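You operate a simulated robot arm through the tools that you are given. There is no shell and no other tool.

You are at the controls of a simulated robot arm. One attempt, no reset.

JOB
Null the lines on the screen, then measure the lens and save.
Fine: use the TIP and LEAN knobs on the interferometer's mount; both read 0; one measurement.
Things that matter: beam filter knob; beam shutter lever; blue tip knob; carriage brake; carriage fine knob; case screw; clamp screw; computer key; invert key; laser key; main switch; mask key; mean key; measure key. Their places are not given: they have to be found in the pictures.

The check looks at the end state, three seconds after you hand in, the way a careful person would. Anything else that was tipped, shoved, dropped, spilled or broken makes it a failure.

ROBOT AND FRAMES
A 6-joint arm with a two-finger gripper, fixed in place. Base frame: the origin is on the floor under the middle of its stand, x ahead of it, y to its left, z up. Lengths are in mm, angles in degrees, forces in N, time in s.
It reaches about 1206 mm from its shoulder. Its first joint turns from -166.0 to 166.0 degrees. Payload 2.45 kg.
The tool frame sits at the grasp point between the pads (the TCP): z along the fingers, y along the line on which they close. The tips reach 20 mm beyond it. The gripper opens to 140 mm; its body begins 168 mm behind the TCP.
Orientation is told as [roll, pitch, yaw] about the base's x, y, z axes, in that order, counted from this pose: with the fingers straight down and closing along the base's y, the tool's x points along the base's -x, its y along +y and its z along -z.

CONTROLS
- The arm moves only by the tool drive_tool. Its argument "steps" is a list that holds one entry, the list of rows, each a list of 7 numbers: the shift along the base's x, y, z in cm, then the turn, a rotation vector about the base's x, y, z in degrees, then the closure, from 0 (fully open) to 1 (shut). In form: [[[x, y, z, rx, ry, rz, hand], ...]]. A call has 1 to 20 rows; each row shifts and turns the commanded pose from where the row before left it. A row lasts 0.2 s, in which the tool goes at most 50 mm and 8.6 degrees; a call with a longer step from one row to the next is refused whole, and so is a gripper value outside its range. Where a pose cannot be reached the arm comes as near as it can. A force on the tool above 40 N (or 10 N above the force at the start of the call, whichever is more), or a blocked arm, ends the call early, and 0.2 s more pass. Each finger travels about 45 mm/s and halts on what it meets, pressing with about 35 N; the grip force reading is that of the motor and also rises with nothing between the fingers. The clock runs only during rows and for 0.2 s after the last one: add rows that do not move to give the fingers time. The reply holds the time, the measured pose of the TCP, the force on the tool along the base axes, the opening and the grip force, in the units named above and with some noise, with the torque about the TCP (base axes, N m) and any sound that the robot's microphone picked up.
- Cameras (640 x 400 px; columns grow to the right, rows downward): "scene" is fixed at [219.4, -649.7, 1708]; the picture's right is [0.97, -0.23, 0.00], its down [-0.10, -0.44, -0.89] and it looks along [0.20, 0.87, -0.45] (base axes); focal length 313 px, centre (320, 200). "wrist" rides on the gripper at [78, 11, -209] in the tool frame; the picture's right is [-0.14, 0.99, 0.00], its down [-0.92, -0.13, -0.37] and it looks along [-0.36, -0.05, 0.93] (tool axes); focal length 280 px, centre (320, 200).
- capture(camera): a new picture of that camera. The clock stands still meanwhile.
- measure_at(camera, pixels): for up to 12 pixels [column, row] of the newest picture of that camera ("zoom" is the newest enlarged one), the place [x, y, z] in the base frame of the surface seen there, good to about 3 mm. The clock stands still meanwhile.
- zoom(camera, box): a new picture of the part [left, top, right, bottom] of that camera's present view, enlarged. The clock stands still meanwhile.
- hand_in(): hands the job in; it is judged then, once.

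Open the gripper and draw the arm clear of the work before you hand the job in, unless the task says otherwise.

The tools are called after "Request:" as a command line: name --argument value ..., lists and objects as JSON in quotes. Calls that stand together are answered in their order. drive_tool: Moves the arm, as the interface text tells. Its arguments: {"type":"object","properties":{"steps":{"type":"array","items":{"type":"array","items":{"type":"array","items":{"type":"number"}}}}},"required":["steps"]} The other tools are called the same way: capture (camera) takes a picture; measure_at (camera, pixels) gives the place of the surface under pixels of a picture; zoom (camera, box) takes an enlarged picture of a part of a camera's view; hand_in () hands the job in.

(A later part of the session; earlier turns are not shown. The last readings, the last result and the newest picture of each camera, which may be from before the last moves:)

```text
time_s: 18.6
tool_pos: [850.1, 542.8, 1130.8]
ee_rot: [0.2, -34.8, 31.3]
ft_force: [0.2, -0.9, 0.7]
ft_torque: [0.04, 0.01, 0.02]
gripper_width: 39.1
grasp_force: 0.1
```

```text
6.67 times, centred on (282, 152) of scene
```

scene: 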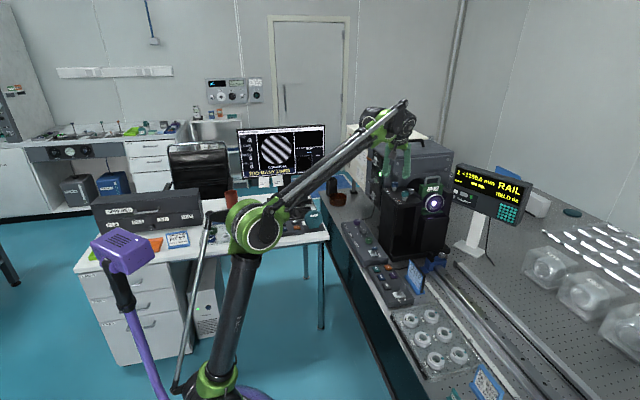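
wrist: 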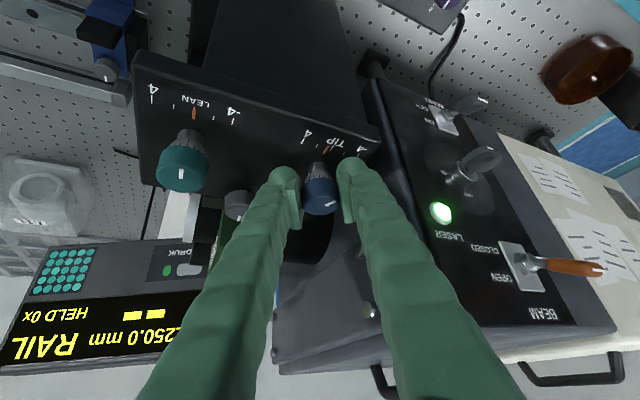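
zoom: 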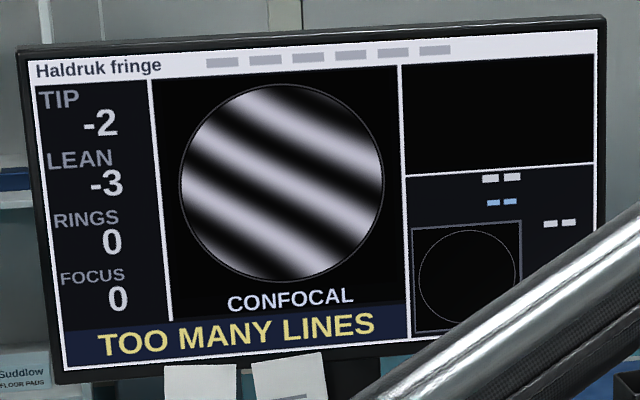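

The squeezed positions at several yaws agree on a knob axis at (851,546) in tool readings. With the hand open I swing back to yaw 85, shifting onto that axis, then close again gently.

Request:
drive_tool --steps '[[[0, 0, 0, 0, 0, 6, 0.72], [0, 0, 0, 0, 0, 6, 0.72], [0, 0, 0, 0, 0, 6, 0.72], [0, 0.05, 0, 0, 0, 6, 0.72], [0, 0.05, 0, 0, 0, 6, 0.72], [0.02, 0.05, 0, 0, 0, 6, 0.72], [0.02, 0.05, 0, 0, 0, 6, 0.72], [0.02, 0.06, 0, 0, 0, 6, 0.72], [0.02, 0.06, 0, 0, 0, 6, 0.72], [0, 0, 0, 0, 0, 0, 0.72], [0, 0, 0, 0, 0, 0, 0.72]]]'

Request:
zoom --camera "wrist" --box '[250, 130, 410, 230]'

```text
time_s: 21.0
tool_pos: [850.5, 547.5, 1131.7]
ee_rot: [0.1, -34.8, 85.2]
ft_force: [-0.8, -0.6, 0.7]
ft_torque: [-0.01, 0.03, -0.01]
gripper_width: 39.1
grasp_force: 0.1
```

```text
4.00 times, centred on (330, 180) of wrist
```

zoom: 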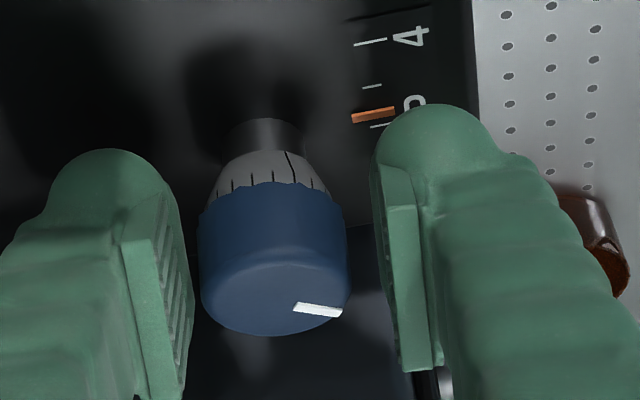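

The knob shows about 2 mm towards +x of the finger middle (knob centre 273 px versus pads' middle 285 px). I shift (+2,−1) mm and close.

Request:
drive_tool --steps '[[[0.2, -0.1, 0, 0, 0, 0, 0.72], [0, 0, 0, 0, 0, 0, 0.78], [0, 0, 0, 0, 0, 0, 0.81], [0, 0, 0, 0, 0, 0, 0.81]]]'

```text
time_s: 22.0
tool_pos: [851.8, 547.1, 1131.2]
ee_rot: [0.1, -34.8, 85.2]
ft_force: [-6.2, -0.5, -4.5]
ft_torque: [0.0, -0.02, 0.03]
gripper_width: 29.0
grasp_force: 34.6
```

Well balanced. I turn −55° (yaw 85→30) and watch the force.

Request:
drive_tool --steps '[[[0, 0, 0, 0, 0, -5, 0.81], [0, 0, 0, 0, 0, -5, 0.81], [0, 0, 0, 0, 0, -5, 0.81], [0, 0, 0, 0, 0, -5, 0.81], [0, 0, 0, 0, 0, -5, 0.81], [0, 0, 0, 0, 0, -5, 0.81], [0, 0, 0, 0, 0, -5, 0.81], [0, 0, 0, 0, 0, -5, 0.81], [0, 0, 0, 0, 0, -5, 0.81], [0, 0, 0, 0, 0, -5, 0.81], [0, 0, 0, 0, 0, -5, 0.81], [0, 0, 0, 0, 0, 0, 0.81]]]'

Request:
zoom --camera "scene" --box '[234, 122, 330, 182]'

Request:
zoom --camera "wrist" --box '[250, 130, 410, 230]'

```text
time_s: 23.7
tool_pos: [851.3, 546.1, 1131.5]
ee_rot: [0.1, -34.7, 48.6]
ft_force: [-12.6, 0.8, -3.1]
ft_torque: [0.09, 0.03, 0.05]
gripper_width: 28.3
grasp_force: 45.0
stopped in row 8: the force on the tool passed its limit at 41 N (the readings are from after the stop); the commanded pose is now the measured one
```

```text
6.67 times, centred on (282, 152) of scene
```

zoom: 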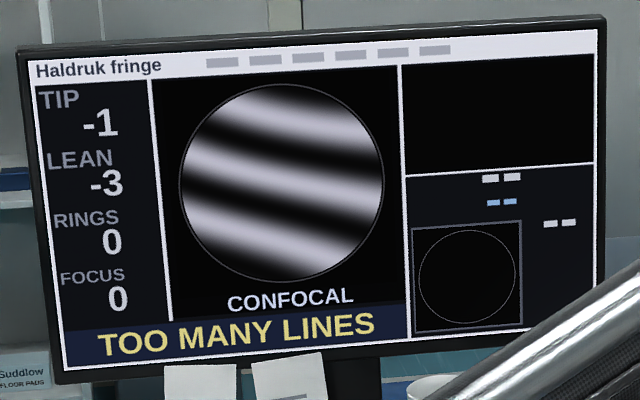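

```text
4.00 times, centred on (330, 180) of wrist
```

zoom: 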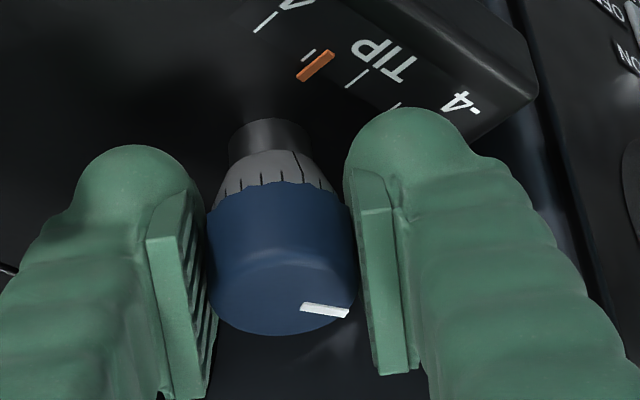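

TIP reads −1, pointer at about +1.8 (rate ≈36° per unit), so about −43° more is needed. The commanded pose was reset onto the knob; I continue −20° with the force now low.

Request:
drive_tool --steps '[[[0, 0, 0, 0, 0, -4, 0.81], [0, 0, 0, 0, 0, -4, 0.81], [0, 0, 0, 0, 0, -4, 0.81], [0, 0, 0, 0, 0, -4, 0.81], [0, 0, 0, 0, 0, -4, 0.81], [0, 0, 0, 0, 0, 0, 0.81]]]'

Request:
zoom --camera "scene" --box '[234, 122, 330, 182]'

Request:
zoom --camera "wrist" --box '[250, 130, 410, 230]'

```text
time_s: 25.1
tool_pos: [851.5, 547.1, 1130.6]
ee_rot: [0.1, -34.8, 28.6]
ft_force: [-4.7, 9.8, 8.4]
ft_torque: [0.16, -0.03, 0.02]
gripper_width: 28.6
grasp_force: 44.9
```

```text
6.67 times, centred on (282, 152) of scene
```

zoom: 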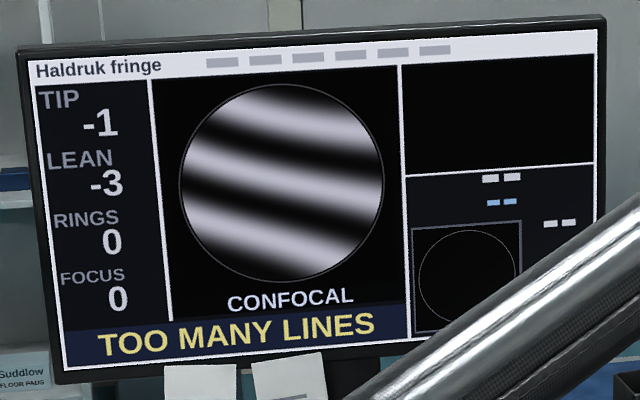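

```text
4.00 times, centred on (330, 180) of wrist
```

zoom: 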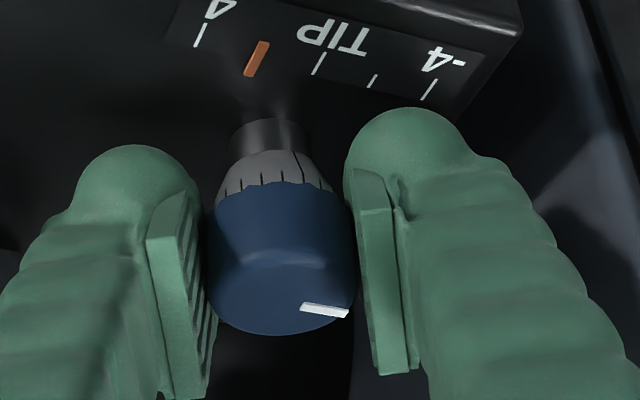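

The pointer now lies on the +2 tick; screen still −1. I continue with −20° more.

Request:
drive_tool --steps '[[[0, 0, 0, 0, 0, -4, 0.81], [0, 0, 0, 0, 0, -4, 0.81], [0, 0, 0, 0, 0, -4, 0.81], [0, 0, 0, 0, 0, -4, 0.81], [0, 0, 0, 0, 0, -4, 0.81], [0, 0, 0, 0, 0, 0, 0.81]]]'

Request:
zoom --camera "scene" --box '[234, 122, 330, 182]'

Request:
zoom --camera "wrist" --box '[250, 130, 410, 230]'

```text
time_s: 26.5
tool_pos: [852.2, 547.9, 1131.8]
ee_rot: [0.1, -34.8, 8.7]
ft_force: [-12.1, 17.0, 4.6]
ft_torque: [0.21, 0.16, 0.02]
gripper_width: 28.3
grasp_force: 44.7
```

```text
6.67 times, centred on (282, 152) of scene
```

zoom: 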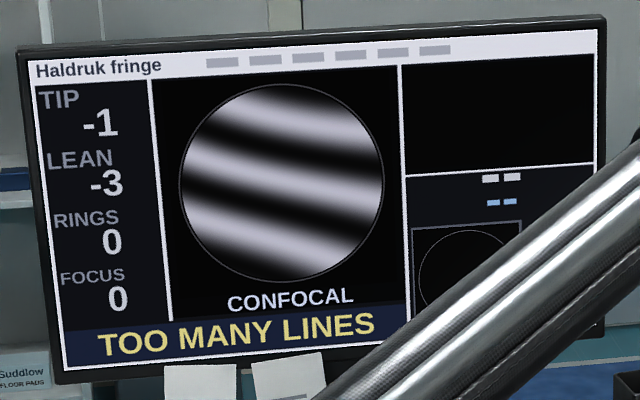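

```text
4.00 times, centred on (330, 180) of wrist
```

zoom: 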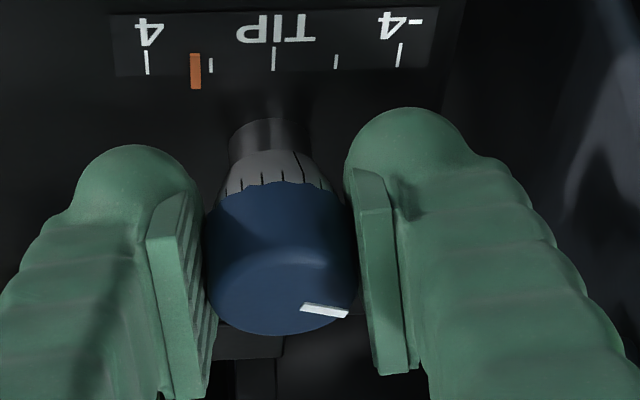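

Straight view of the scale: pointer at 195 px between ticks 2 (211) and 4 (147), i.e. ≈+2.5, about 43° per unit. I release, swing the open hand back to yaw ≈50 and regrasp for the last ~25°.

Request:
drive_tool --steps '[[[0, 0, 0, 0, 0, 0, 0.73], [0, 0, 0, 0, 0, 0, 0.73], [0, 0, 0, 0, 0, 6, 0.73], [0, 0, 0, 0, 0, 6, 0.73], [0, 0, 0, 0, 0, 6, 0.73], [0, 0, 0, 0, 0, 6, 0.73], [0, 0, 0, 0, 0, 6, 0.73], [0, 0, 0, 0, 0, 6, 0.73], [0, 0, 0, 0, 0, 6, 0.73], [0, 0, 0, 0, 0, 0, 0.73], [0, 0, 0, 0, 0, 0, 0.73]]]'

Request:
zoom --camera "wrist" --box '[250, 130, 410, 230]'

Request:
zoom --camera "scene" --box '[234, 122, 330, 182]'

```text
time_s: 28.9
tool_pos: [852.8, 546.2, 1129.9]
ee_rot: [0.1, -34.7, 50.7]
ft_force: [-0.2, 1.4, -0.6]
ft_torque: [-0.02, 0.04, 0.01]
gripper_width: 37.8
grasp_force: 0.0
```

```text
4.00 times, centred on (330, 180) of wrist
```

zoom: 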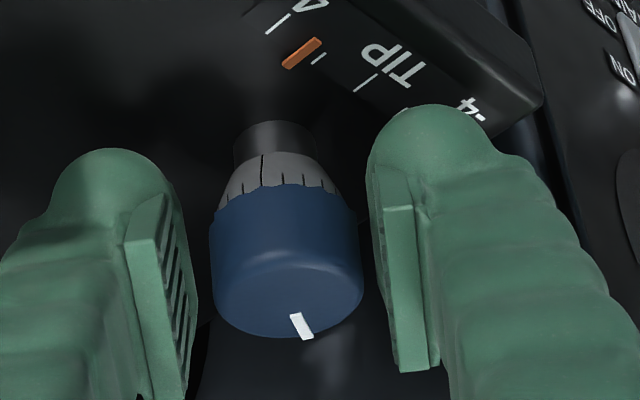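

```text
6.67 times, centred on (282, 152) of scene
```

zoom: 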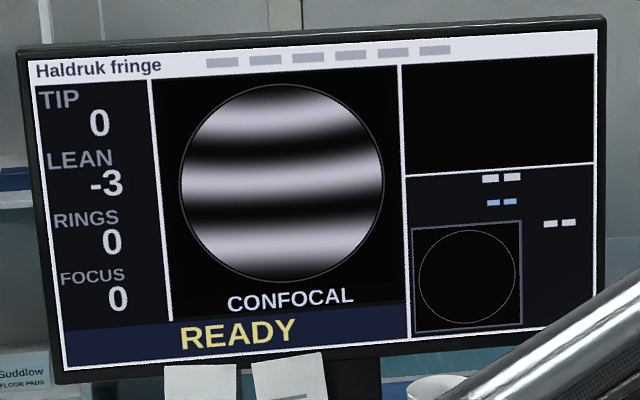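

TIP now reads 0 ("READY"), but it sits near the edge of the step, as the pointer moved only to about 2.7. I enlarge the scale to judge how far the pointer is from +3.

Request:
zoom --camera "wrist" --box '[304, 125, 384, 175]'

Request:
zoom --camera "scene" --box '[376, 170, 424, 200]'

```text
8.00 times, centred on (344, 150) of wrist
```

zoom: 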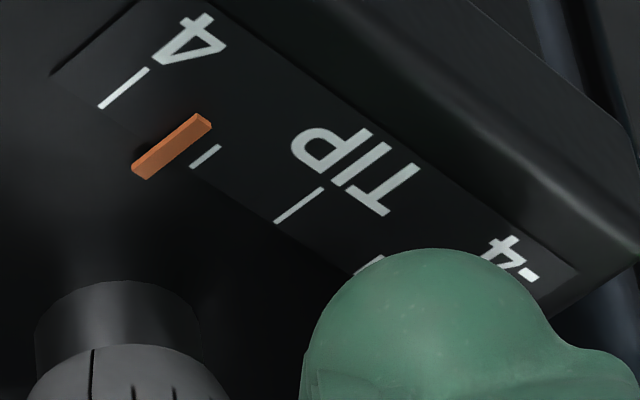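

```text
13.33 times, centred on (400, 185) of scene
```

zoom: 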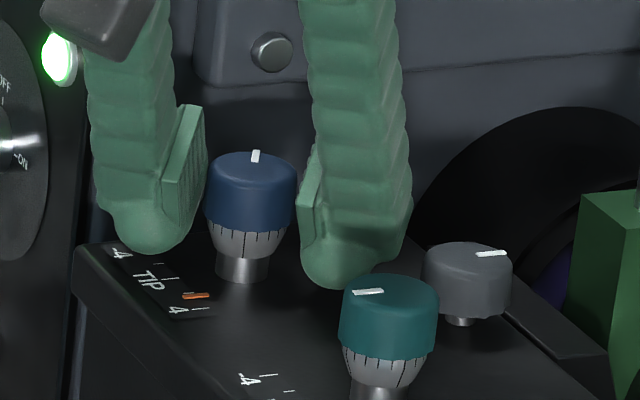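

The pointer is about 2.6, so 0 is shown but near the edge; around 15° more brings it to the middle (+3). I close again (knob well centred at 286 px), turn −16°, then release.

Request:
drive_tool --steps '[[[0, 0, 0, 0, 0, 0, 0.78], [0, 0, 0, 0, 0, 0, 0.81], [0, 0, 0, 0, 0, 0, 0.81], [0, 0, 0, 0, 0, -4, 0.81], [0, 0, 0, 0, 0, -4, 0.81], [0, 0, 0, 0, 0, -4, 0.81], [0, 0, 0, 0, 0, -4, 0.81], [0, 0, 0, 0, 0, 0, 0.81]]]'

Request:
zoom --camera "wrist" --box '[250, 120, 410, 220]'

Request:
zoom --camera "scene" --box '[234, 122, 330, 182]'

```text
time_s: 30.9
tool_pos: [851.5, 547.1, 1130.7]
ee_rot: [0.2, -34.6, 34.5]
ft_force: [-8.4, 0.5, -4.3]
ft_torque: [0.27, -0.16, -0.01]
gripper_width: 28.6
grasp_force: 45.1
stopped in row 8: the force on the tool passed its limit at 41 N (the readings are from after the stop); the commanded pose is now the measured one
```

```text
4.00 times, centred on (330, 170) of wrist
```

zoom: 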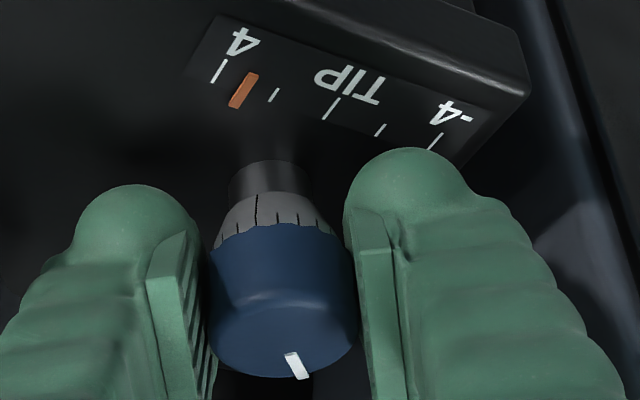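

```text
6.67 times, centred on (282, 152) of scene
```

zoom: 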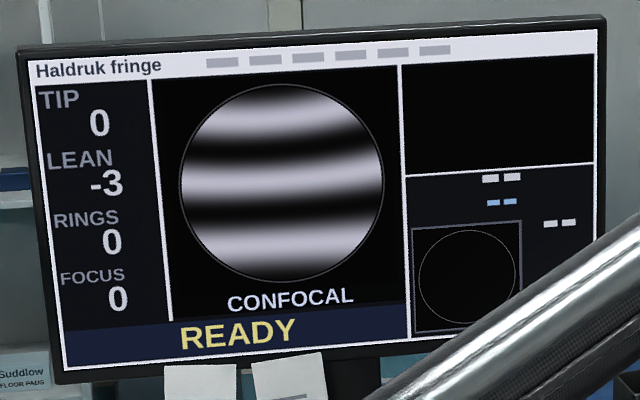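

The pointer is now midway between 2 and 4 (≈+3.0) and TIP reads 0. I release and back out along the tool axis, then check.

Request:
drive_tool --steps '[[[0, 0, 0, 0, 0, 0, 0.73], [0, 0, 0, 0, 0, 0, 0.7], [0, 0, 0, 0, 0, 0, 0.7], [-0.94, -0.64, 1.65, 0, 0, 0, 0.7], [-0.94, -0.64, 1.65, 0, 0, 0, 0.7], [-0.94, -0.64, 1.65, 0, 0, 0, 0.7], [-0.94, -0.64, 1.65, 0, 0, 0, 0.7], [0, 0, 0, 0, 0, 0, 0.65]]]'

Request:
capture --camera "wrist"

Request:
zoom --camera "scene" --box '[234, 122, 330, 182]'

Request:
zoom --camera "wrist" --box '[120, 90, 400, 265]'

```text
time_s: 32.6
tool_pos: [813.1, 519.9, 1197.9]
ee_rot: [0.3, -34.6, 34.6]
ft_force: [0.0, 0.1, 0.3]
ft_torque: [0.04, 0.01, 0.04]
gripper_width: 49.0
grasp_force: 0.0
```

```text
taken
```

wrist: 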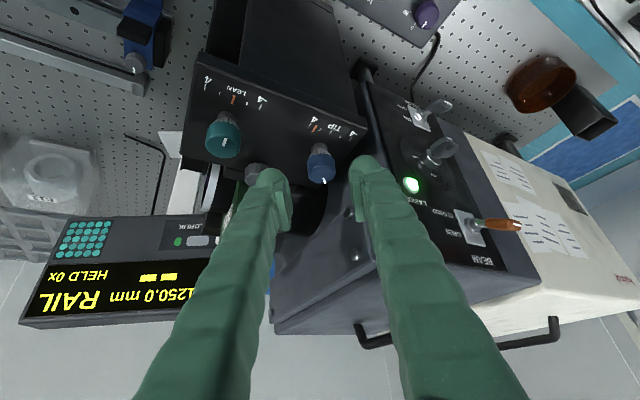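

```text
6.67 times, centred on (282, 152) of scene
```

zoom: 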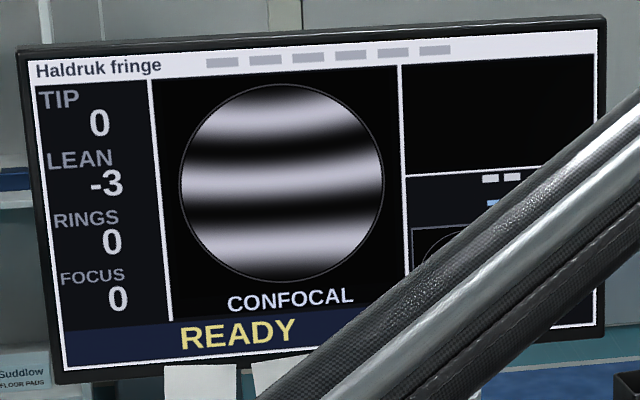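

```text
2.29 times, centred on (260, 178) of wrist
```

zoom: 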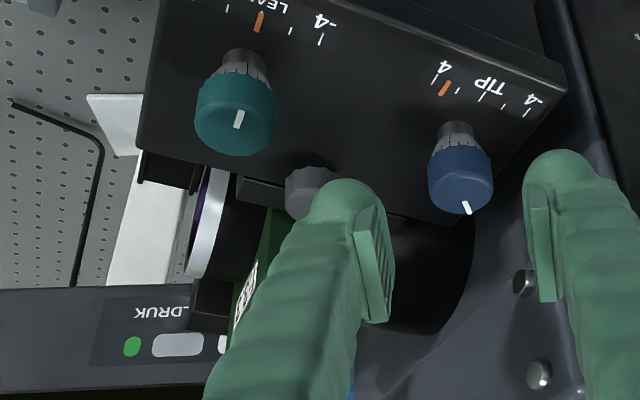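

TIP stays 0 after release. Now the LEAN knob (teal, ≈(851,446)): its pointer is at 0 like TIP's was, so it needs the same turn. I swing to yaw 80 at a pre-grasp point 80 mm behind it.

Request:
drive_tool --steps '[[[0.38, -1.49, 0, 0, 0, 5.7, 0.65], [0.38, -1.49, 0, 0, 0, 5.7, 0.65], [0.38, -1.49, 0, 0, 0, 5.7, 0.65], [0.38, -1.49, 0, 0, 0, 5.7, 0.65], [0.38, -1.49, 0, 0, 0, 5.7, 0.65], [0.38, -1.49, 0, 0, 0, 5.7, 0.65], [0.38, -1.49, 0, 0, 0, 5.7, 0.65], [0.38, -1.49, 0, 0, 0, 5.7, 0.65], [0, 0, 0, 0, 0, 0, 0.65]]]'

Request:
capture --camera "wrist"

Request:
zoom --camera "wrist" --box '[250, 110, 410, 210]'

Request:
measure_at --camera "zoom" --pixels '[[230, 260], [280, 240], [320, 260], [280, 285], [280, 265], [250, 270], [310, 270]]'

```text
time_s: 34.6
tool_pos: [844.3, 400.6, 1197.5]
ee_rot: [0.3, -34.7, 80.3]
ft_force: [0.1, -0.7, -0.6]
ft_torque: [-0.01, 0.0, -0.02]
gripper_width: 48.9
grasp_force: 0.1
```

```text
taken
```

wrist: 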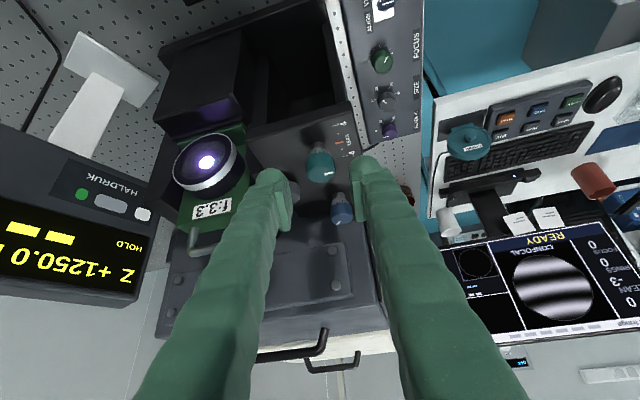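

```text
4.00 times, centred on (330, 160) of wrist
```

zoom: 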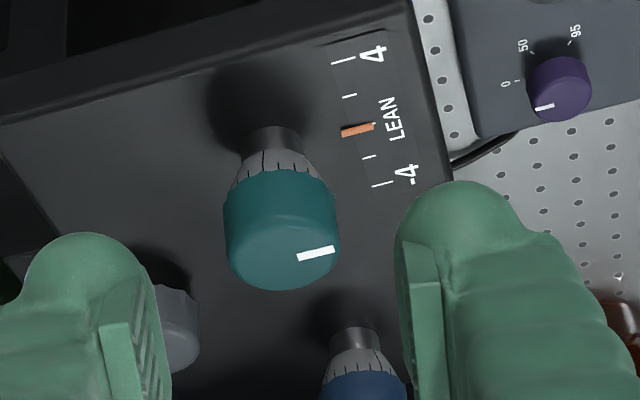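

```text
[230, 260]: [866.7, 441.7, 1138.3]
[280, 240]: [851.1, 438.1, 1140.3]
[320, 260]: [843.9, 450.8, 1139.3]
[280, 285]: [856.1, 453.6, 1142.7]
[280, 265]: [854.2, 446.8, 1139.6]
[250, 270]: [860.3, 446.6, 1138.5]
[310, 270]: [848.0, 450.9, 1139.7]
```

LEAN still −3, teal knob axis ≈(851.5,446). I advance along the tool axis to straddle it.

Request:
drive_tool --steps '[[[0.145, 0.91, -1.33, 0, 0, 0, 0.65], [0.145, 0.91, -1.33, 0, 0, 0, 0.65], [0.145, 0.91, -1.33, 0, 0, 0, 0.65], [0.145, 0.91, -1.33, 0, 0, 0, 0.65], [0.145, 0.91, -1.33, 0, 0, 0, 0.65], [0, 0, 0, 0, 0, 0, 0.7], [0, 0, 0, 0, 0, 0, 0.7]]]'

Request:
zoom --camera "wrist" --box '[250, 130, 410, 230]'

```text
time_s: 36.2
tool_pos: [851.0, 447.1, 1130.4]
ee_rot: [0.1, -34.9, 80.2]
ft_force: [-0.4, -0.2, -0.1]
ft_torque: [0.04, 0.05, -0.02]
gripper_width: 41.8
grasp_force: 0.1
```

```text
4.00 times, centred on (330, 180) of wrist
```

zoom: 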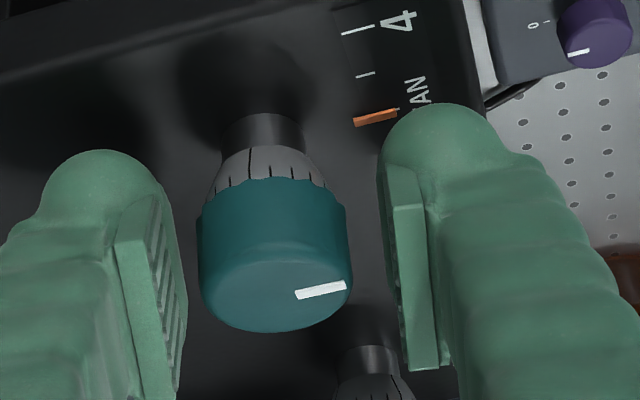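

The knob's middle (275 px) is ~10 px left of the pads' middle, so I shift (+1.8,−1) mm and close.

Request:
drive_tool --steps '[[[0.18, -0.1, 0, 0, 0, 0, 0.72], [0, 0, 0, 0, 0, 0, 0.78], [0, 0, 0, 0, 0, 0, 0.81], [0, 0, 0, 0, 0, 0, 0.81]]]'

Request:
zoom --camera "scene" --box '[234, 122, 330, 182]'

```text
time_s: 37.2
tool_pos: [852.7, 446.0, 1130.8]
ee_rot: [0.2, -34.7, 80.3]
ft_force: [-5.0, 0.0, -1.9]
ft_torque: [-0.02, 0.06, -0.03]
gripper_width: 30.1
grasp_force: 2.2
```

```text
6.67 times, centred on (282, 152) of scene
```

zoom: 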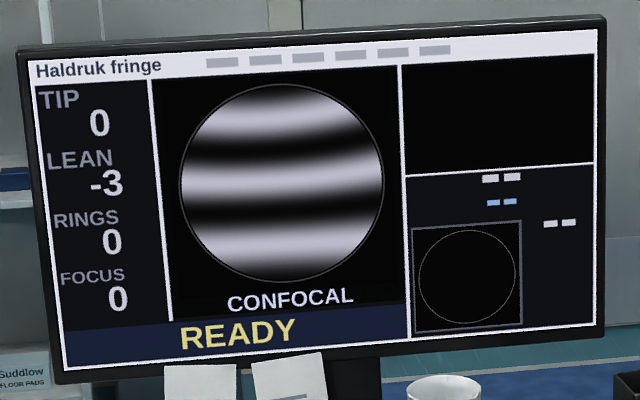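

Nearly closed (30.1 mm). I let the grip settle, then turn −40° in small rows.

Request:
drive_tool --steps '[[[0, 0, 0, 0, 0, 0, 0.81], [0, 0, 0, 0, 0, 0, 0.81], [0, 0, 0, 0, 0, -4, 0.81], [0, 0, 0, 0, 0, -4, 0.81], [0, 0, 0, 0, 0, -4, 0.81], [0, 0, 0, 0, 0, -4, 0.81], [0, 0, 0, 0, 0, -4, 0.81], [0, 0, 0, 0, 0, -4, 0.81], [0, 0, 0, 0, 0, -4, 0.81], [0, 0, 0, 0, 0, -4, 0.81], [0, 0, 0, 0, 0, -4, 0.81], [0, 0, 0, 0, 0, -4, 0.81], [0, 0, 0, 0, 0, 0, 0.81]]]'

Request:
zoom --camera "scene" --box '[234, 122, 330, 182]'

Request:
zoom --camera "wrist" --box '[250, 120, 410, 220]'

```text
time_s: 40.0
tool_pos: [852.8, 446.7, 1131.6]
ee_rot: [0.2, -34.7, 40.1]
ft_force: [-4.7, -0.8, -7.1]
ft_torque: [0.11, 0.03, -0.04]
gripper_width: 28.6
grasp_force: 44.9
```

```text
6.67 times, centred on (282, 152) of scene
```

zoom: 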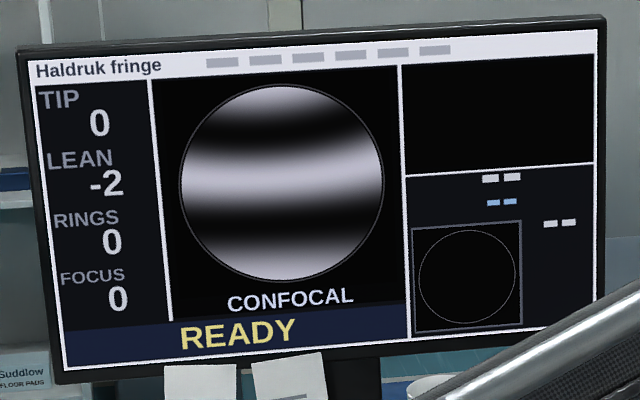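

```text
4.00 times, centred on (330, 170) of wrist
```

zoom: 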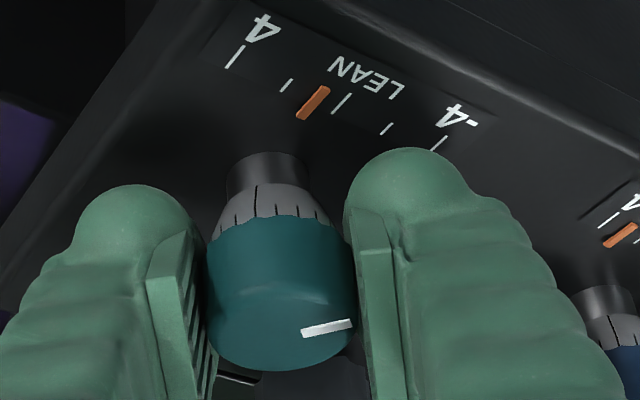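

LEAN went to −2 after −40° with low force: right direction. I continue −36°.

Request:
drive_tool --steps '[[[0, 0, 0, 0, 0, -4, 0.81], [0, 0, 0, 0, 0, -4, 0.81], [0, 0, 0, 0, 0, -4, 0.81], [0, 0, 0, 0, 0, -4, 0.81], [0, 0, 0, 0, 0, -4, 0.81], [0, 0, 0, 0, 0, -4, 0.81], [0, 0, 0, 0, 0, -4, 0.81], [0, 0, 0, 0, 0, -4, 0.81], [0, 0, 0, 0, 0, -4, 0.81], [0, 0, 0, 0, 0, 0, 0.81]]]'

Request:
zoom --camera "scene" --box '[234, 122, 330, 182]'

Request:
zoom --camera "wrist" --box '[250, 120, 410, 220]'

```text
time_s: 42.2
tool_pos: [852.4, 446.1, 1130.3]
ee_rot: [0.2, -34.7, 4.1]
ft_force: [11.1, 5.9, 15.1]
ft_torque: [0.18, -0.11, -0.06]
gripper_width: 28.4
grasp_force: 44.8
```

```text
6.67 times, centred on (282, 152) of scene
```

zoom: 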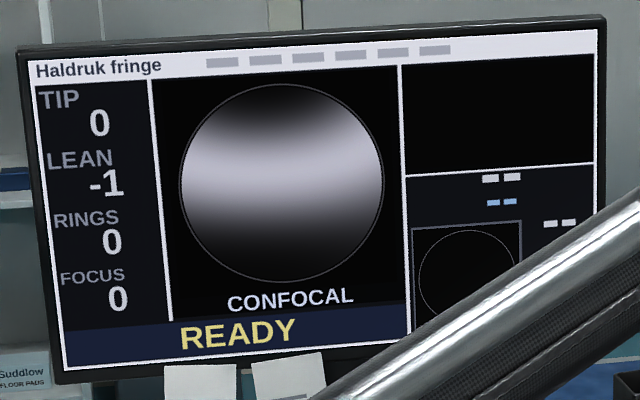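

```text
4.00 times, centred on (330, 170) of wrist
```

zoom: 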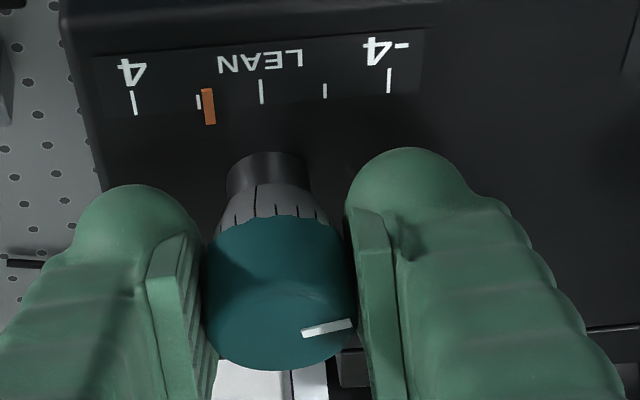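

LEAN −1, pointer ≈+1.7 (45° per unit), so about −59° remain. I release, swing back to yaw ≈68 and check the centring.

Request:
drive_tool --steps '[[[0, 0, 0, 0, 0, 0, 0.73], [0, 0, 0, 0, 0, 0, 0.72], [0, 0, 0, 0, 0, 8, 0.72], [0, 0, 0, 0, 0, 8, 0.72], [0, 0, 0, 0, 0, 8, 0.72], [0, 0, 0, 0, 0, 8, 0.72], [0, 0, 0, 0, 0, 8, 0.72], [0, 0, 0, 0, 0, 8, 0.72], [0, 0, 0, 0, 0, 8, 0.72], [0, 0, 0, 0, 0, 8, 0.72], [0, 0, 0, 0, 0, 0, 0.72]]]'

Request:
zoom --camera "wrist" --box '[250, 130, 410, 230]'

Request:
zoom --camera "scene" --box '[234, 122, 330, 182]'

```text
time_s: 44.6
tool_pos: [853.3, 446.9, 1130.2]
ee_rot: [0.2, -34.8, 68.1]
ft_force: [0.3, -0.1, -1.1]
ft_torque: [0.01, 0.0, -0.01]
gripper_width: 39.1
grasp_force: 0.0
```

```text
4.00 times, centred on (330, 180) of wrist
```

zoom: 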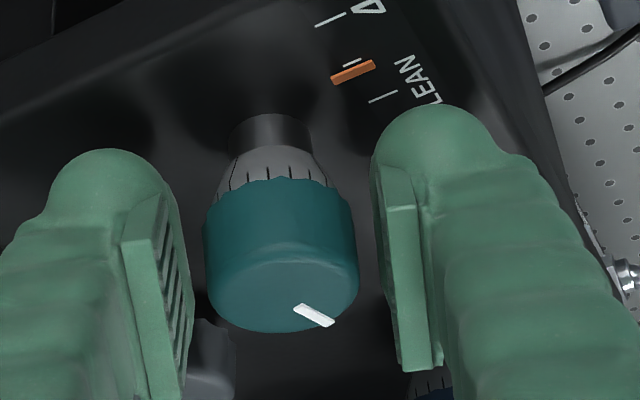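

```text
6.67 times, centred on (282, 152) of scene
```

zoom: 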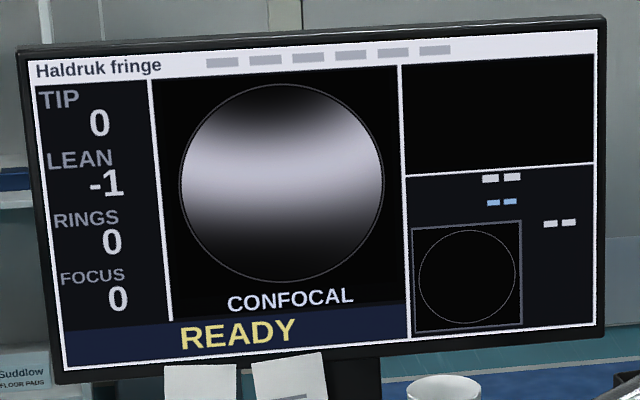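

Well centred (281 vs 285 px). I nudge 0.6 mm, close, and turn −56°.

Request:
drive_tool --steps '[[[0.06, -0.03, 0, 0, 0, 0, 0.78], [0, 0, 0, 0, 0, 0, 0.81], [0, 0, 0, 0, 0, 0, 0.81], [0, 0, 0, 0, 0, 0, 0.81], [0, 0, 0, 0, 0, -4, 0.81], [0, 0, 0, 0, 0, -4, 0.81], [0, 0, 0, 0, 0, -4, 0.81], [0, 0, 0, 0, 0, -4, 0.81], [0, 0, 0, 0, 0, -4, 0.81], [0, 0, 0, 0, 0, -4, 0.81], [0, 0, 0, 0, 0, -4, 0.81], [0, 0, 0, 0, 0, -4, 0.81], [0, 0, 0, 0, 0, -4, 0.81], [0, 0, 0, 0, 0, -4, 0.81], [0, 0, 0, 0, 0, -4, 0.81], [0, 0, 0, 0, 0, -4, 0.81], [0, 0, 0, 0, 0, -4, 0.81], [0, 0, 0, 0, 0, -4, 0.81], [0, 0, 0, 0, 0, 0, 0.81]]]'

Request:
zoom --camera "scene" --box '[234, 122, 330, 182]'

Request:
zoom --camera "wrist" --box '[250, 120, 410, 220]'

```text
time_s: 48.6
tool_pos: [852.8, 445.9, 1130.4]
ee_rot: [0.2, -34.7, 12.0]
ft_force: [-8.1, 0.9, -1.1]
ft_torque: [0.03, 0.18, -0.01]
gripper_width: 28.3
grasp_force: 40.7
```

```text
6.67 times, centred on (282, 152) of scene
```

zoom: 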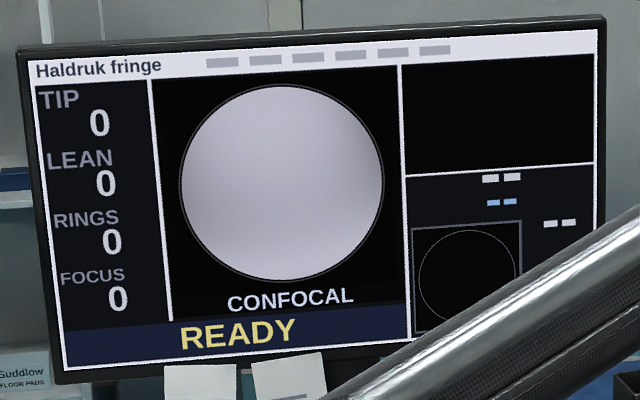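

```text
4.00 times, centred on (330, 170) of wrist
```

zoom: 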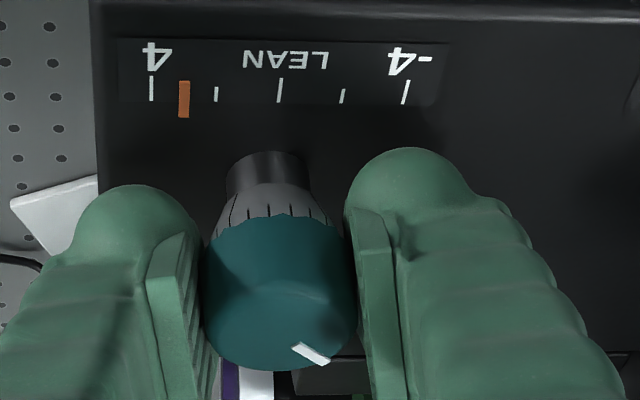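

Both TIP and LEAN read 0, fringes nulled; LEAN's pointer is exactly at 3. I release and back out along the tool axis, then check both pointers.

Request:
drive_tool --steps '[[[0, 0, 0, 0, 0, 0, 0.74], [0, 0, 0, 0, 0, 0, 0.7], [0, 0, 0, 0, 0, 0, 0.7], [-1.11, -0.24, 1.64, 0, 0, 0, 0.7], [-1.11, -0.24, 1.64, 0, 0, 0, 0.7], [-1.11, -0.24, 1.64, 0, 0, 0, 0.7], [-1.11, -0.24, 1.64, 0, 0, 0, 0.7], [-1.11, -0.24, 1.64, 0, 0, 0, 0.7], [0, 0, 0, 0, 0, 0, 0.7]]]'

Request:
capture --camera "wrist"

Request:
zoom --camera "scene" --box '[234, 122, 330, 182]'

Request:
zoom --camera "wrist" --box '[260, 80, 460, 205]'

```text
time_s: 50.6
tool_pos: [797.5, 434.1, 1214.2]
ee_rot: [0.1, -34.6, 12.3]
ft_force: [0.5, -0.1, -0.1]
ft_torque: [0.0, -0.02, 0.0]
gripper_width: 41.8
grasp_force: 0.1
```

```text
taken
```

wrist: 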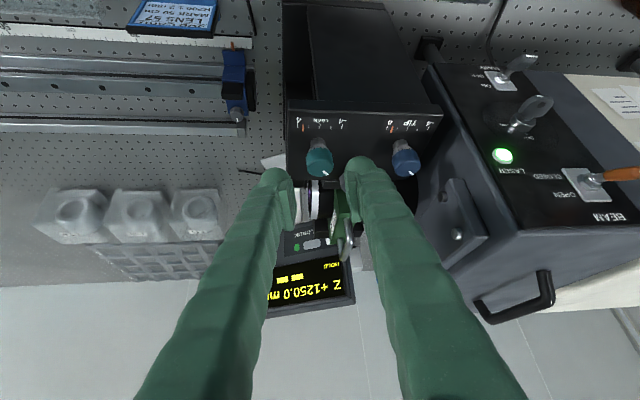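

```text
6.67 times, centred on (282, 152) of scene
```

zoom: 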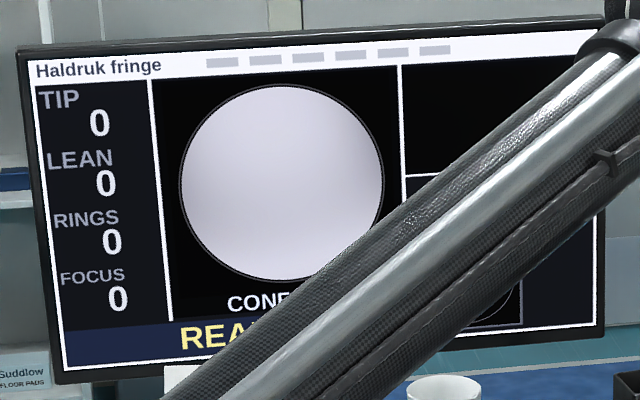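

```text
3.20 times, centred on (360, 142) of wrist
```

zoom: 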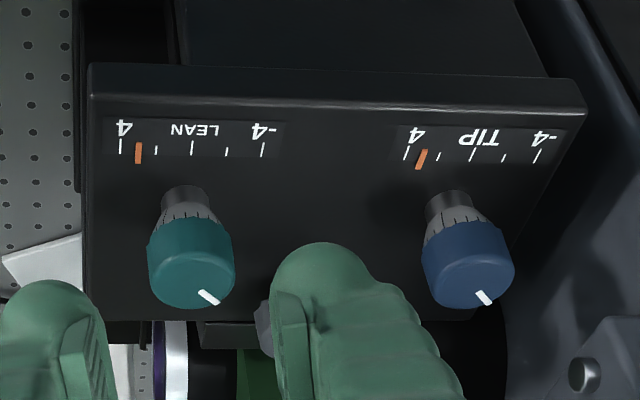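

Both pointers sit at 3 and the screen reads 0/0, READY. Next are MEASURE and SAVE on the desk key box; I measure the keys, desk objects and the purple box near the arm's path first.

Request:
capture --camera "scene"

Request:
zoom --camera "scene" --box '[200, 165, 350, 259]'

Request:
measure_at --camera "scene" --pixels '[[120, 250], [130, 300], [145, 350], [200, 350], [300, 185], [335, 187], [240, 135], [325, 130], [150, 210], [232, 200], [314, 218], [265, 215]]'

```text
taken
```

scene: 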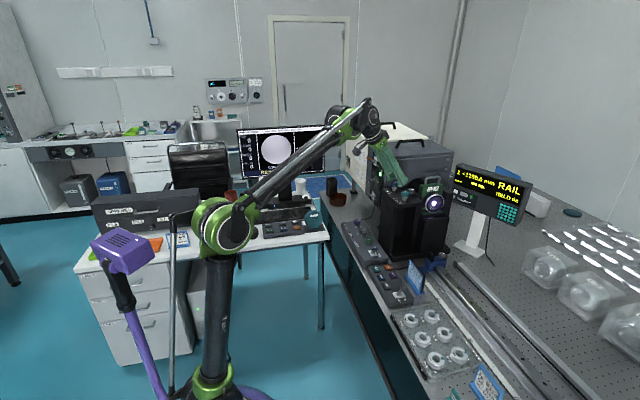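

```text
4.26 times, centred on (275, 212) of scene
```

zoom: 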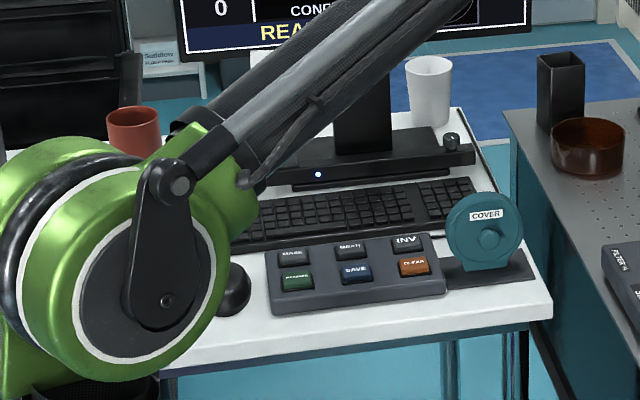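

```text
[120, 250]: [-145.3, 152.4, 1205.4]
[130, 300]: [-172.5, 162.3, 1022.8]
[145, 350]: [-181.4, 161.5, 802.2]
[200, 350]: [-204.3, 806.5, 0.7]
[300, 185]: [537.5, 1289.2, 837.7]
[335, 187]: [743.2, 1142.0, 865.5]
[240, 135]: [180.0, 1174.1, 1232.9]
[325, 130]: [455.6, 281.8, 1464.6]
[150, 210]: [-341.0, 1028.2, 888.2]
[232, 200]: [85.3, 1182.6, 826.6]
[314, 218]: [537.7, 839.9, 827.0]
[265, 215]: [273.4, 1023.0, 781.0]
```

The purple box stands at (−145,152,1205) near the elbow's sweep, so I measure the arm's own joints to know where its elbow will go.

Request:
measure_at --camera "scene" --pixels '[[225, 228], [203, 225], [250, 210], [212, 380], [222, 300], [235, 372], [172, 230], [100, 250], [145, 250], [100, 240], [340, 120], [360, 115]]'

Request:
zoom --camera "scene" --box '[80, 190, 280, 400]'

```text
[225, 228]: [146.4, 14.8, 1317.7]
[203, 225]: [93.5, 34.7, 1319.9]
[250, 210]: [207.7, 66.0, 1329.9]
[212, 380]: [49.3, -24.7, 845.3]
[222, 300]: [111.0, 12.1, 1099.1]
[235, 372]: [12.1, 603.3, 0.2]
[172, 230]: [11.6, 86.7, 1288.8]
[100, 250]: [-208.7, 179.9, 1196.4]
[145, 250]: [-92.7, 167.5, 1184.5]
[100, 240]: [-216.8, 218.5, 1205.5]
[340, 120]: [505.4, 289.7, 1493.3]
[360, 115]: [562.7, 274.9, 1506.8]
```

```text
1.90 times, centred on (180, 295) of scene
```

zoom: 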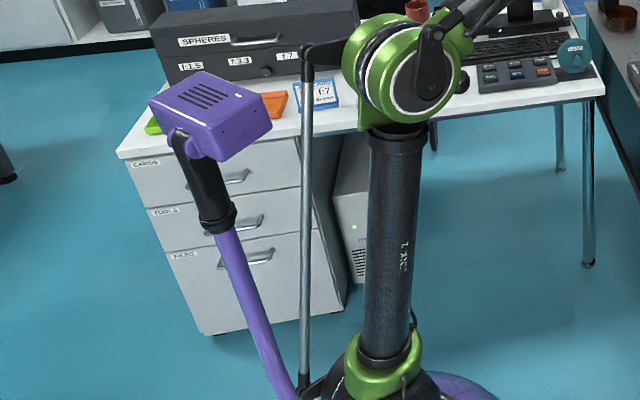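

The elbow will stay about 100 mm or more clear of the purple box when the hand reaches the desk. I first back off in −x away from the laser panel levers, shutting the fingers.

Request:
drive_tool --steps '[[[-3.6, 0, 0, 0, 0, 0, 0.8], [-3.6, 0, 0, 0, 0, 0, 0.9], [-3.6, 0, 0, 0, 0, 0, 1.0], [-3.6, 0, 0, 0, 0, 0, 1.0], [-3.6, 0, 0, 0, 0, 0, 1.0], [-3.6, 0, 0, 0, 0, 0, 1.0], [0, 0, 0, -1.44, 6.77, 0, 1.0], [0, 0, 0, -1.44, 6.77, 0, 1.0], [0, 0, 0, -1.44, 6.77, 0, 1.0], [0, 0, 0, -1.44, 6.77, 0, 1.0], [0, 0, 0, -1.44, 6.77, 0, 1.0], [0, 0, 0, 0, 0, 0, 1.0]]]'

Request:
capture --camera "scene"

```text
time_s: 53.2
tool_pos: [581.5, 434.2, 1212.3]
ee_rot: [0.2, -0.1, 12.1]
ft_force: [-0.1, -0.2, -0.1]
ft_torque: [0.01, -0.02, 0.03]
gripper_width: 0.2
grasp_force: 29.8
```

```text
taken
```

scene: 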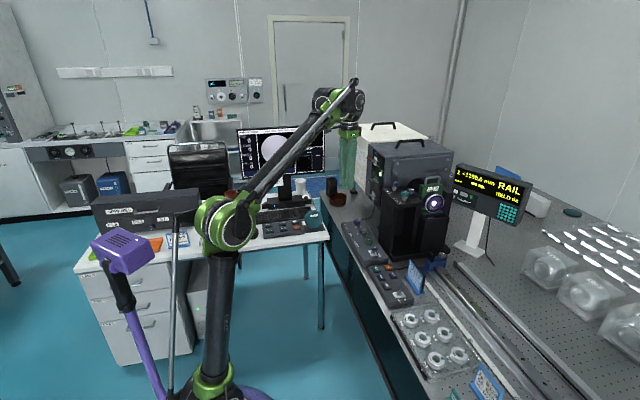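

The hand is upright and shut at (581,434,1212). I swing towards the desk keys, descending to z≈1000 and yawing to about 90 so the fingers close along x.

Request:
drive_tool --steps '[[[-2.28, 2.96, -1.5, 0, 0, 7.1, 1.0], [-2.28, 2.96, -1.5, 0, 0, 7.1, 1.0], [-2.28, 2.96, -1.5, 0, 0, 7.1, 1.0], [-2.28, 2.96, -1.5, 0, 0, 7.1, 1.0], [-2.28, 2.96, -1.5, 0, 0, 7.1, 1.0], [-2.28, 2.96, -1.5, 0, 0, 7.1, 1.0], [-2.28, 2.96, -2.0, 0, 0, 7.1, 1.0], [-2.28, 2.96, -2.0, 0, 0, 7.1, 1.0], [-2.28, 2.96, -2.0, 0, 0, 7.1, 1.0], [-2.28, 2.96, -2.0, 0, 0, 7.1, 1.0], [-2.28, 2.96, -2.0, 0, 0, 7.1, 1.0], [0, 0, 0, 0, 0, 0, 1.0]]]'

Request:
capture --camera "scene"

Request:
capture --camera "wrist"

```text
time_s: 55.9
tool_pos: [331.1, 761.6, 1021.9]
ee_rot: [0.3, 0.0, 90.2]
ft_force: [-0.2, -0.6, -0.1]
ft_torque: [0.0, -0.03, 0.01]
gripper_width: 0.2
grasp_force: 29.2
```

```text
taken
```

scene: 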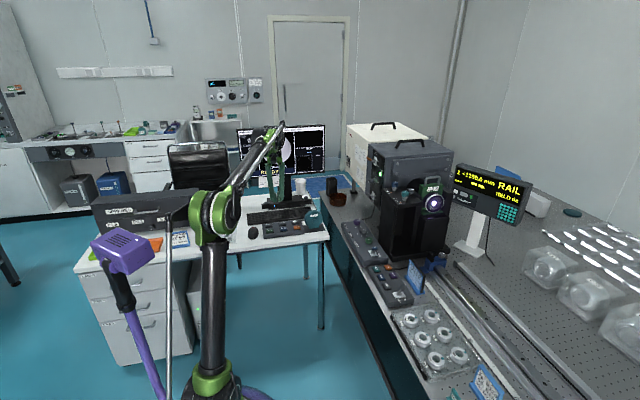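

```text
taken
```

wrist: 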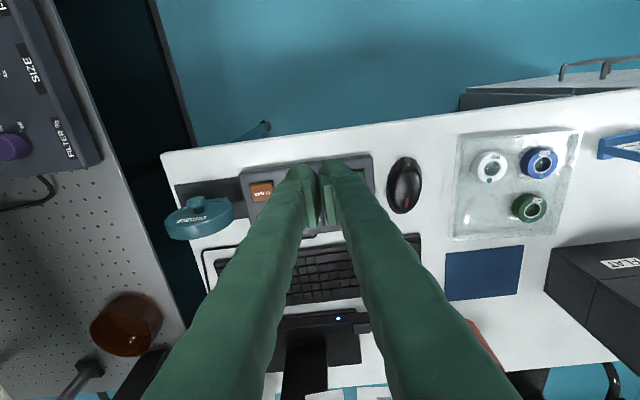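

The hand hangs above the desk with the key box just beyond the tips. I enlarge the key box in the scene and wrist pictures to place MEASURE and SAVE accurately.

Request:
zoom --camera "wrist" --box '[150, 110, 440, 290]'

Request:
zoom --camera "scene" --box '[240, 200, 336, 260]'

Request:
measure_at --camera "zoom" --pixels '[[190, 202], [285, 194], [378, 188], [183, 168], [270, 160], [360, 150], [80, 200], [170, 215], [210, 190], [265, 205], [305, 185], [230, 225]]'

```text
2.21 times, centred on (295, 200) of wrist
```

zoom: 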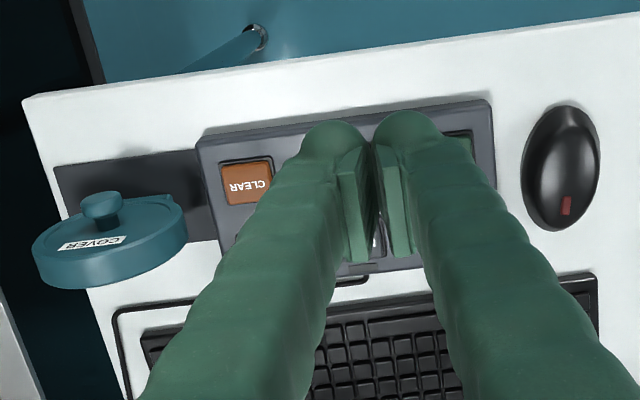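

```text
6.67 times, centred on (288, 230) of scene
```

zoom: 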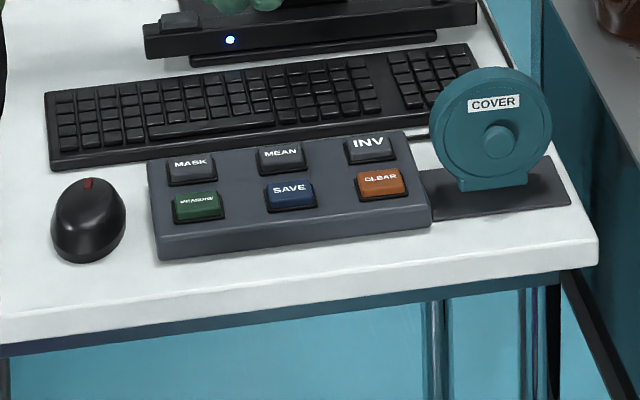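

```text
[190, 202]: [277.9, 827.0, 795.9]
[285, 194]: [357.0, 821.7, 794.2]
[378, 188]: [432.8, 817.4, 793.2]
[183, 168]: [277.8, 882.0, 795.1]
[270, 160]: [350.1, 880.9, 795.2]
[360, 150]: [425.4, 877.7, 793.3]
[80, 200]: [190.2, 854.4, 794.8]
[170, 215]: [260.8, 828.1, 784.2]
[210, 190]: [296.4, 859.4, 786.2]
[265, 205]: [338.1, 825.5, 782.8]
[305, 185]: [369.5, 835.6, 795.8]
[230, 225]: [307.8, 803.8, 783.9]
```

Keys: MEASURE (green) ≈(284,827,795), SAVE (blue) ≈(360,825,795). I move the shut fingers over MEASURE, tips about 25 mm above it.

Request:
drive_tool --steps '[[[-1.18, 1.64, -3.05, 0, 0, 0, 1.0], [-1.18, 1.64, -3.05, 0, 0, 0, 1.0], [-1.18, 1.64, -3.05, 0, 0, 0, 1.0], [-1.18, 1.64, -3.05, 0, 0, 0, 1.0], [0, 0, -3.0, 0, 0, 0, 1.0], [0, 0, -3.0, 0, 0, 0, 1.0], [0, 0, 0, 0, 0, 0, 1.0]]]'

Request:
capture --camera "wrist"

Request:
zoom --camera "scene" --box '[224, 170, 336, 240]'

```text
time_s: 57.5
tool_pos: [284.1, 826.0, 840.3]
ee_rot: [0.4, 0.0, 90.3]
ft_force: [-0.9, -0.1, -0.6]
ft_torque: [0.02, 0.01, -0.05]
gripper_width: 0.0
grasp_force: 29.6
```

```text
taken
```

wrist: 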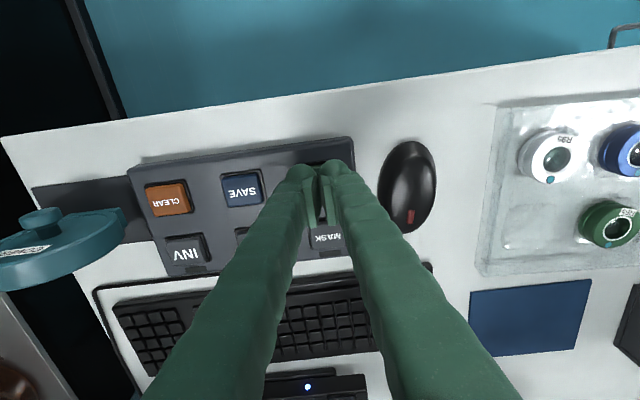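

```text
5.71 times, centred on (280, 205) of scene
```

zoom: 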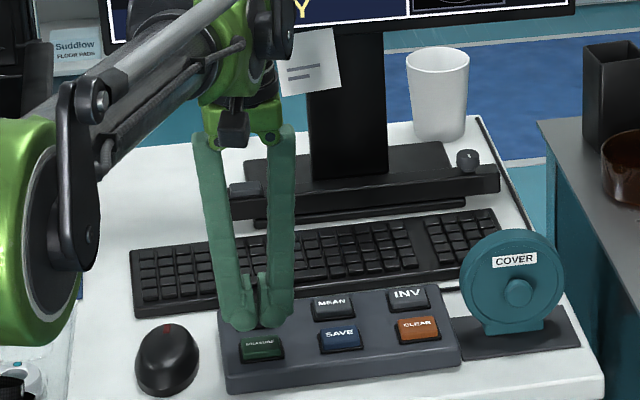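

The tips are right over the MEASURE key. I lower to just above it and then in 2 mm steps, watching force and sound.

Request:
drive_tool --steps '[[[0, 0, -1.0, 0, 0, 0, 1.0], [0, 0, -1.0, 0, 0, 0, 1.0], [0, 0, -0.2, 0, 0, 0, 1.0], [0, 0, -0.2, 0, 0, 0, 1.0], [0, 0, 0, 0, 0, 0, 1.0]]]'

Request:
zoom --camera "scene" --box '[224, 170, 336, 240]'

```text
time_s: 58.6
tool_pos: [282.9, 825.4, 816.4]
ee_rot: [0.4, 0.1, 90.3]
ft_force: [0.4, 0.9, 0.6]
ft_torque: [0.0, -0.01, -0.01]
gripper_width: 0.2
grasp_force: 29.9
```

```text
5.71 times, centred on (280, 205) of scene
```

zoom: 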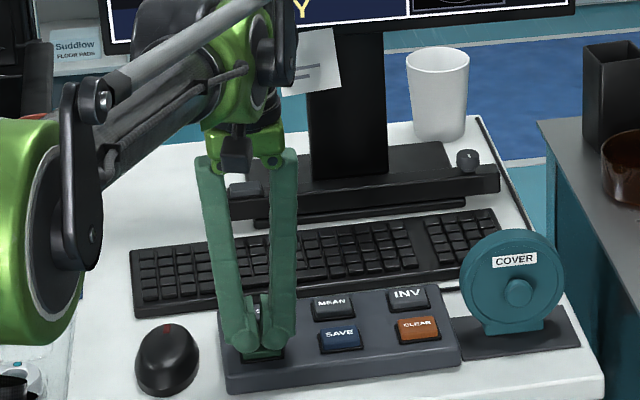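

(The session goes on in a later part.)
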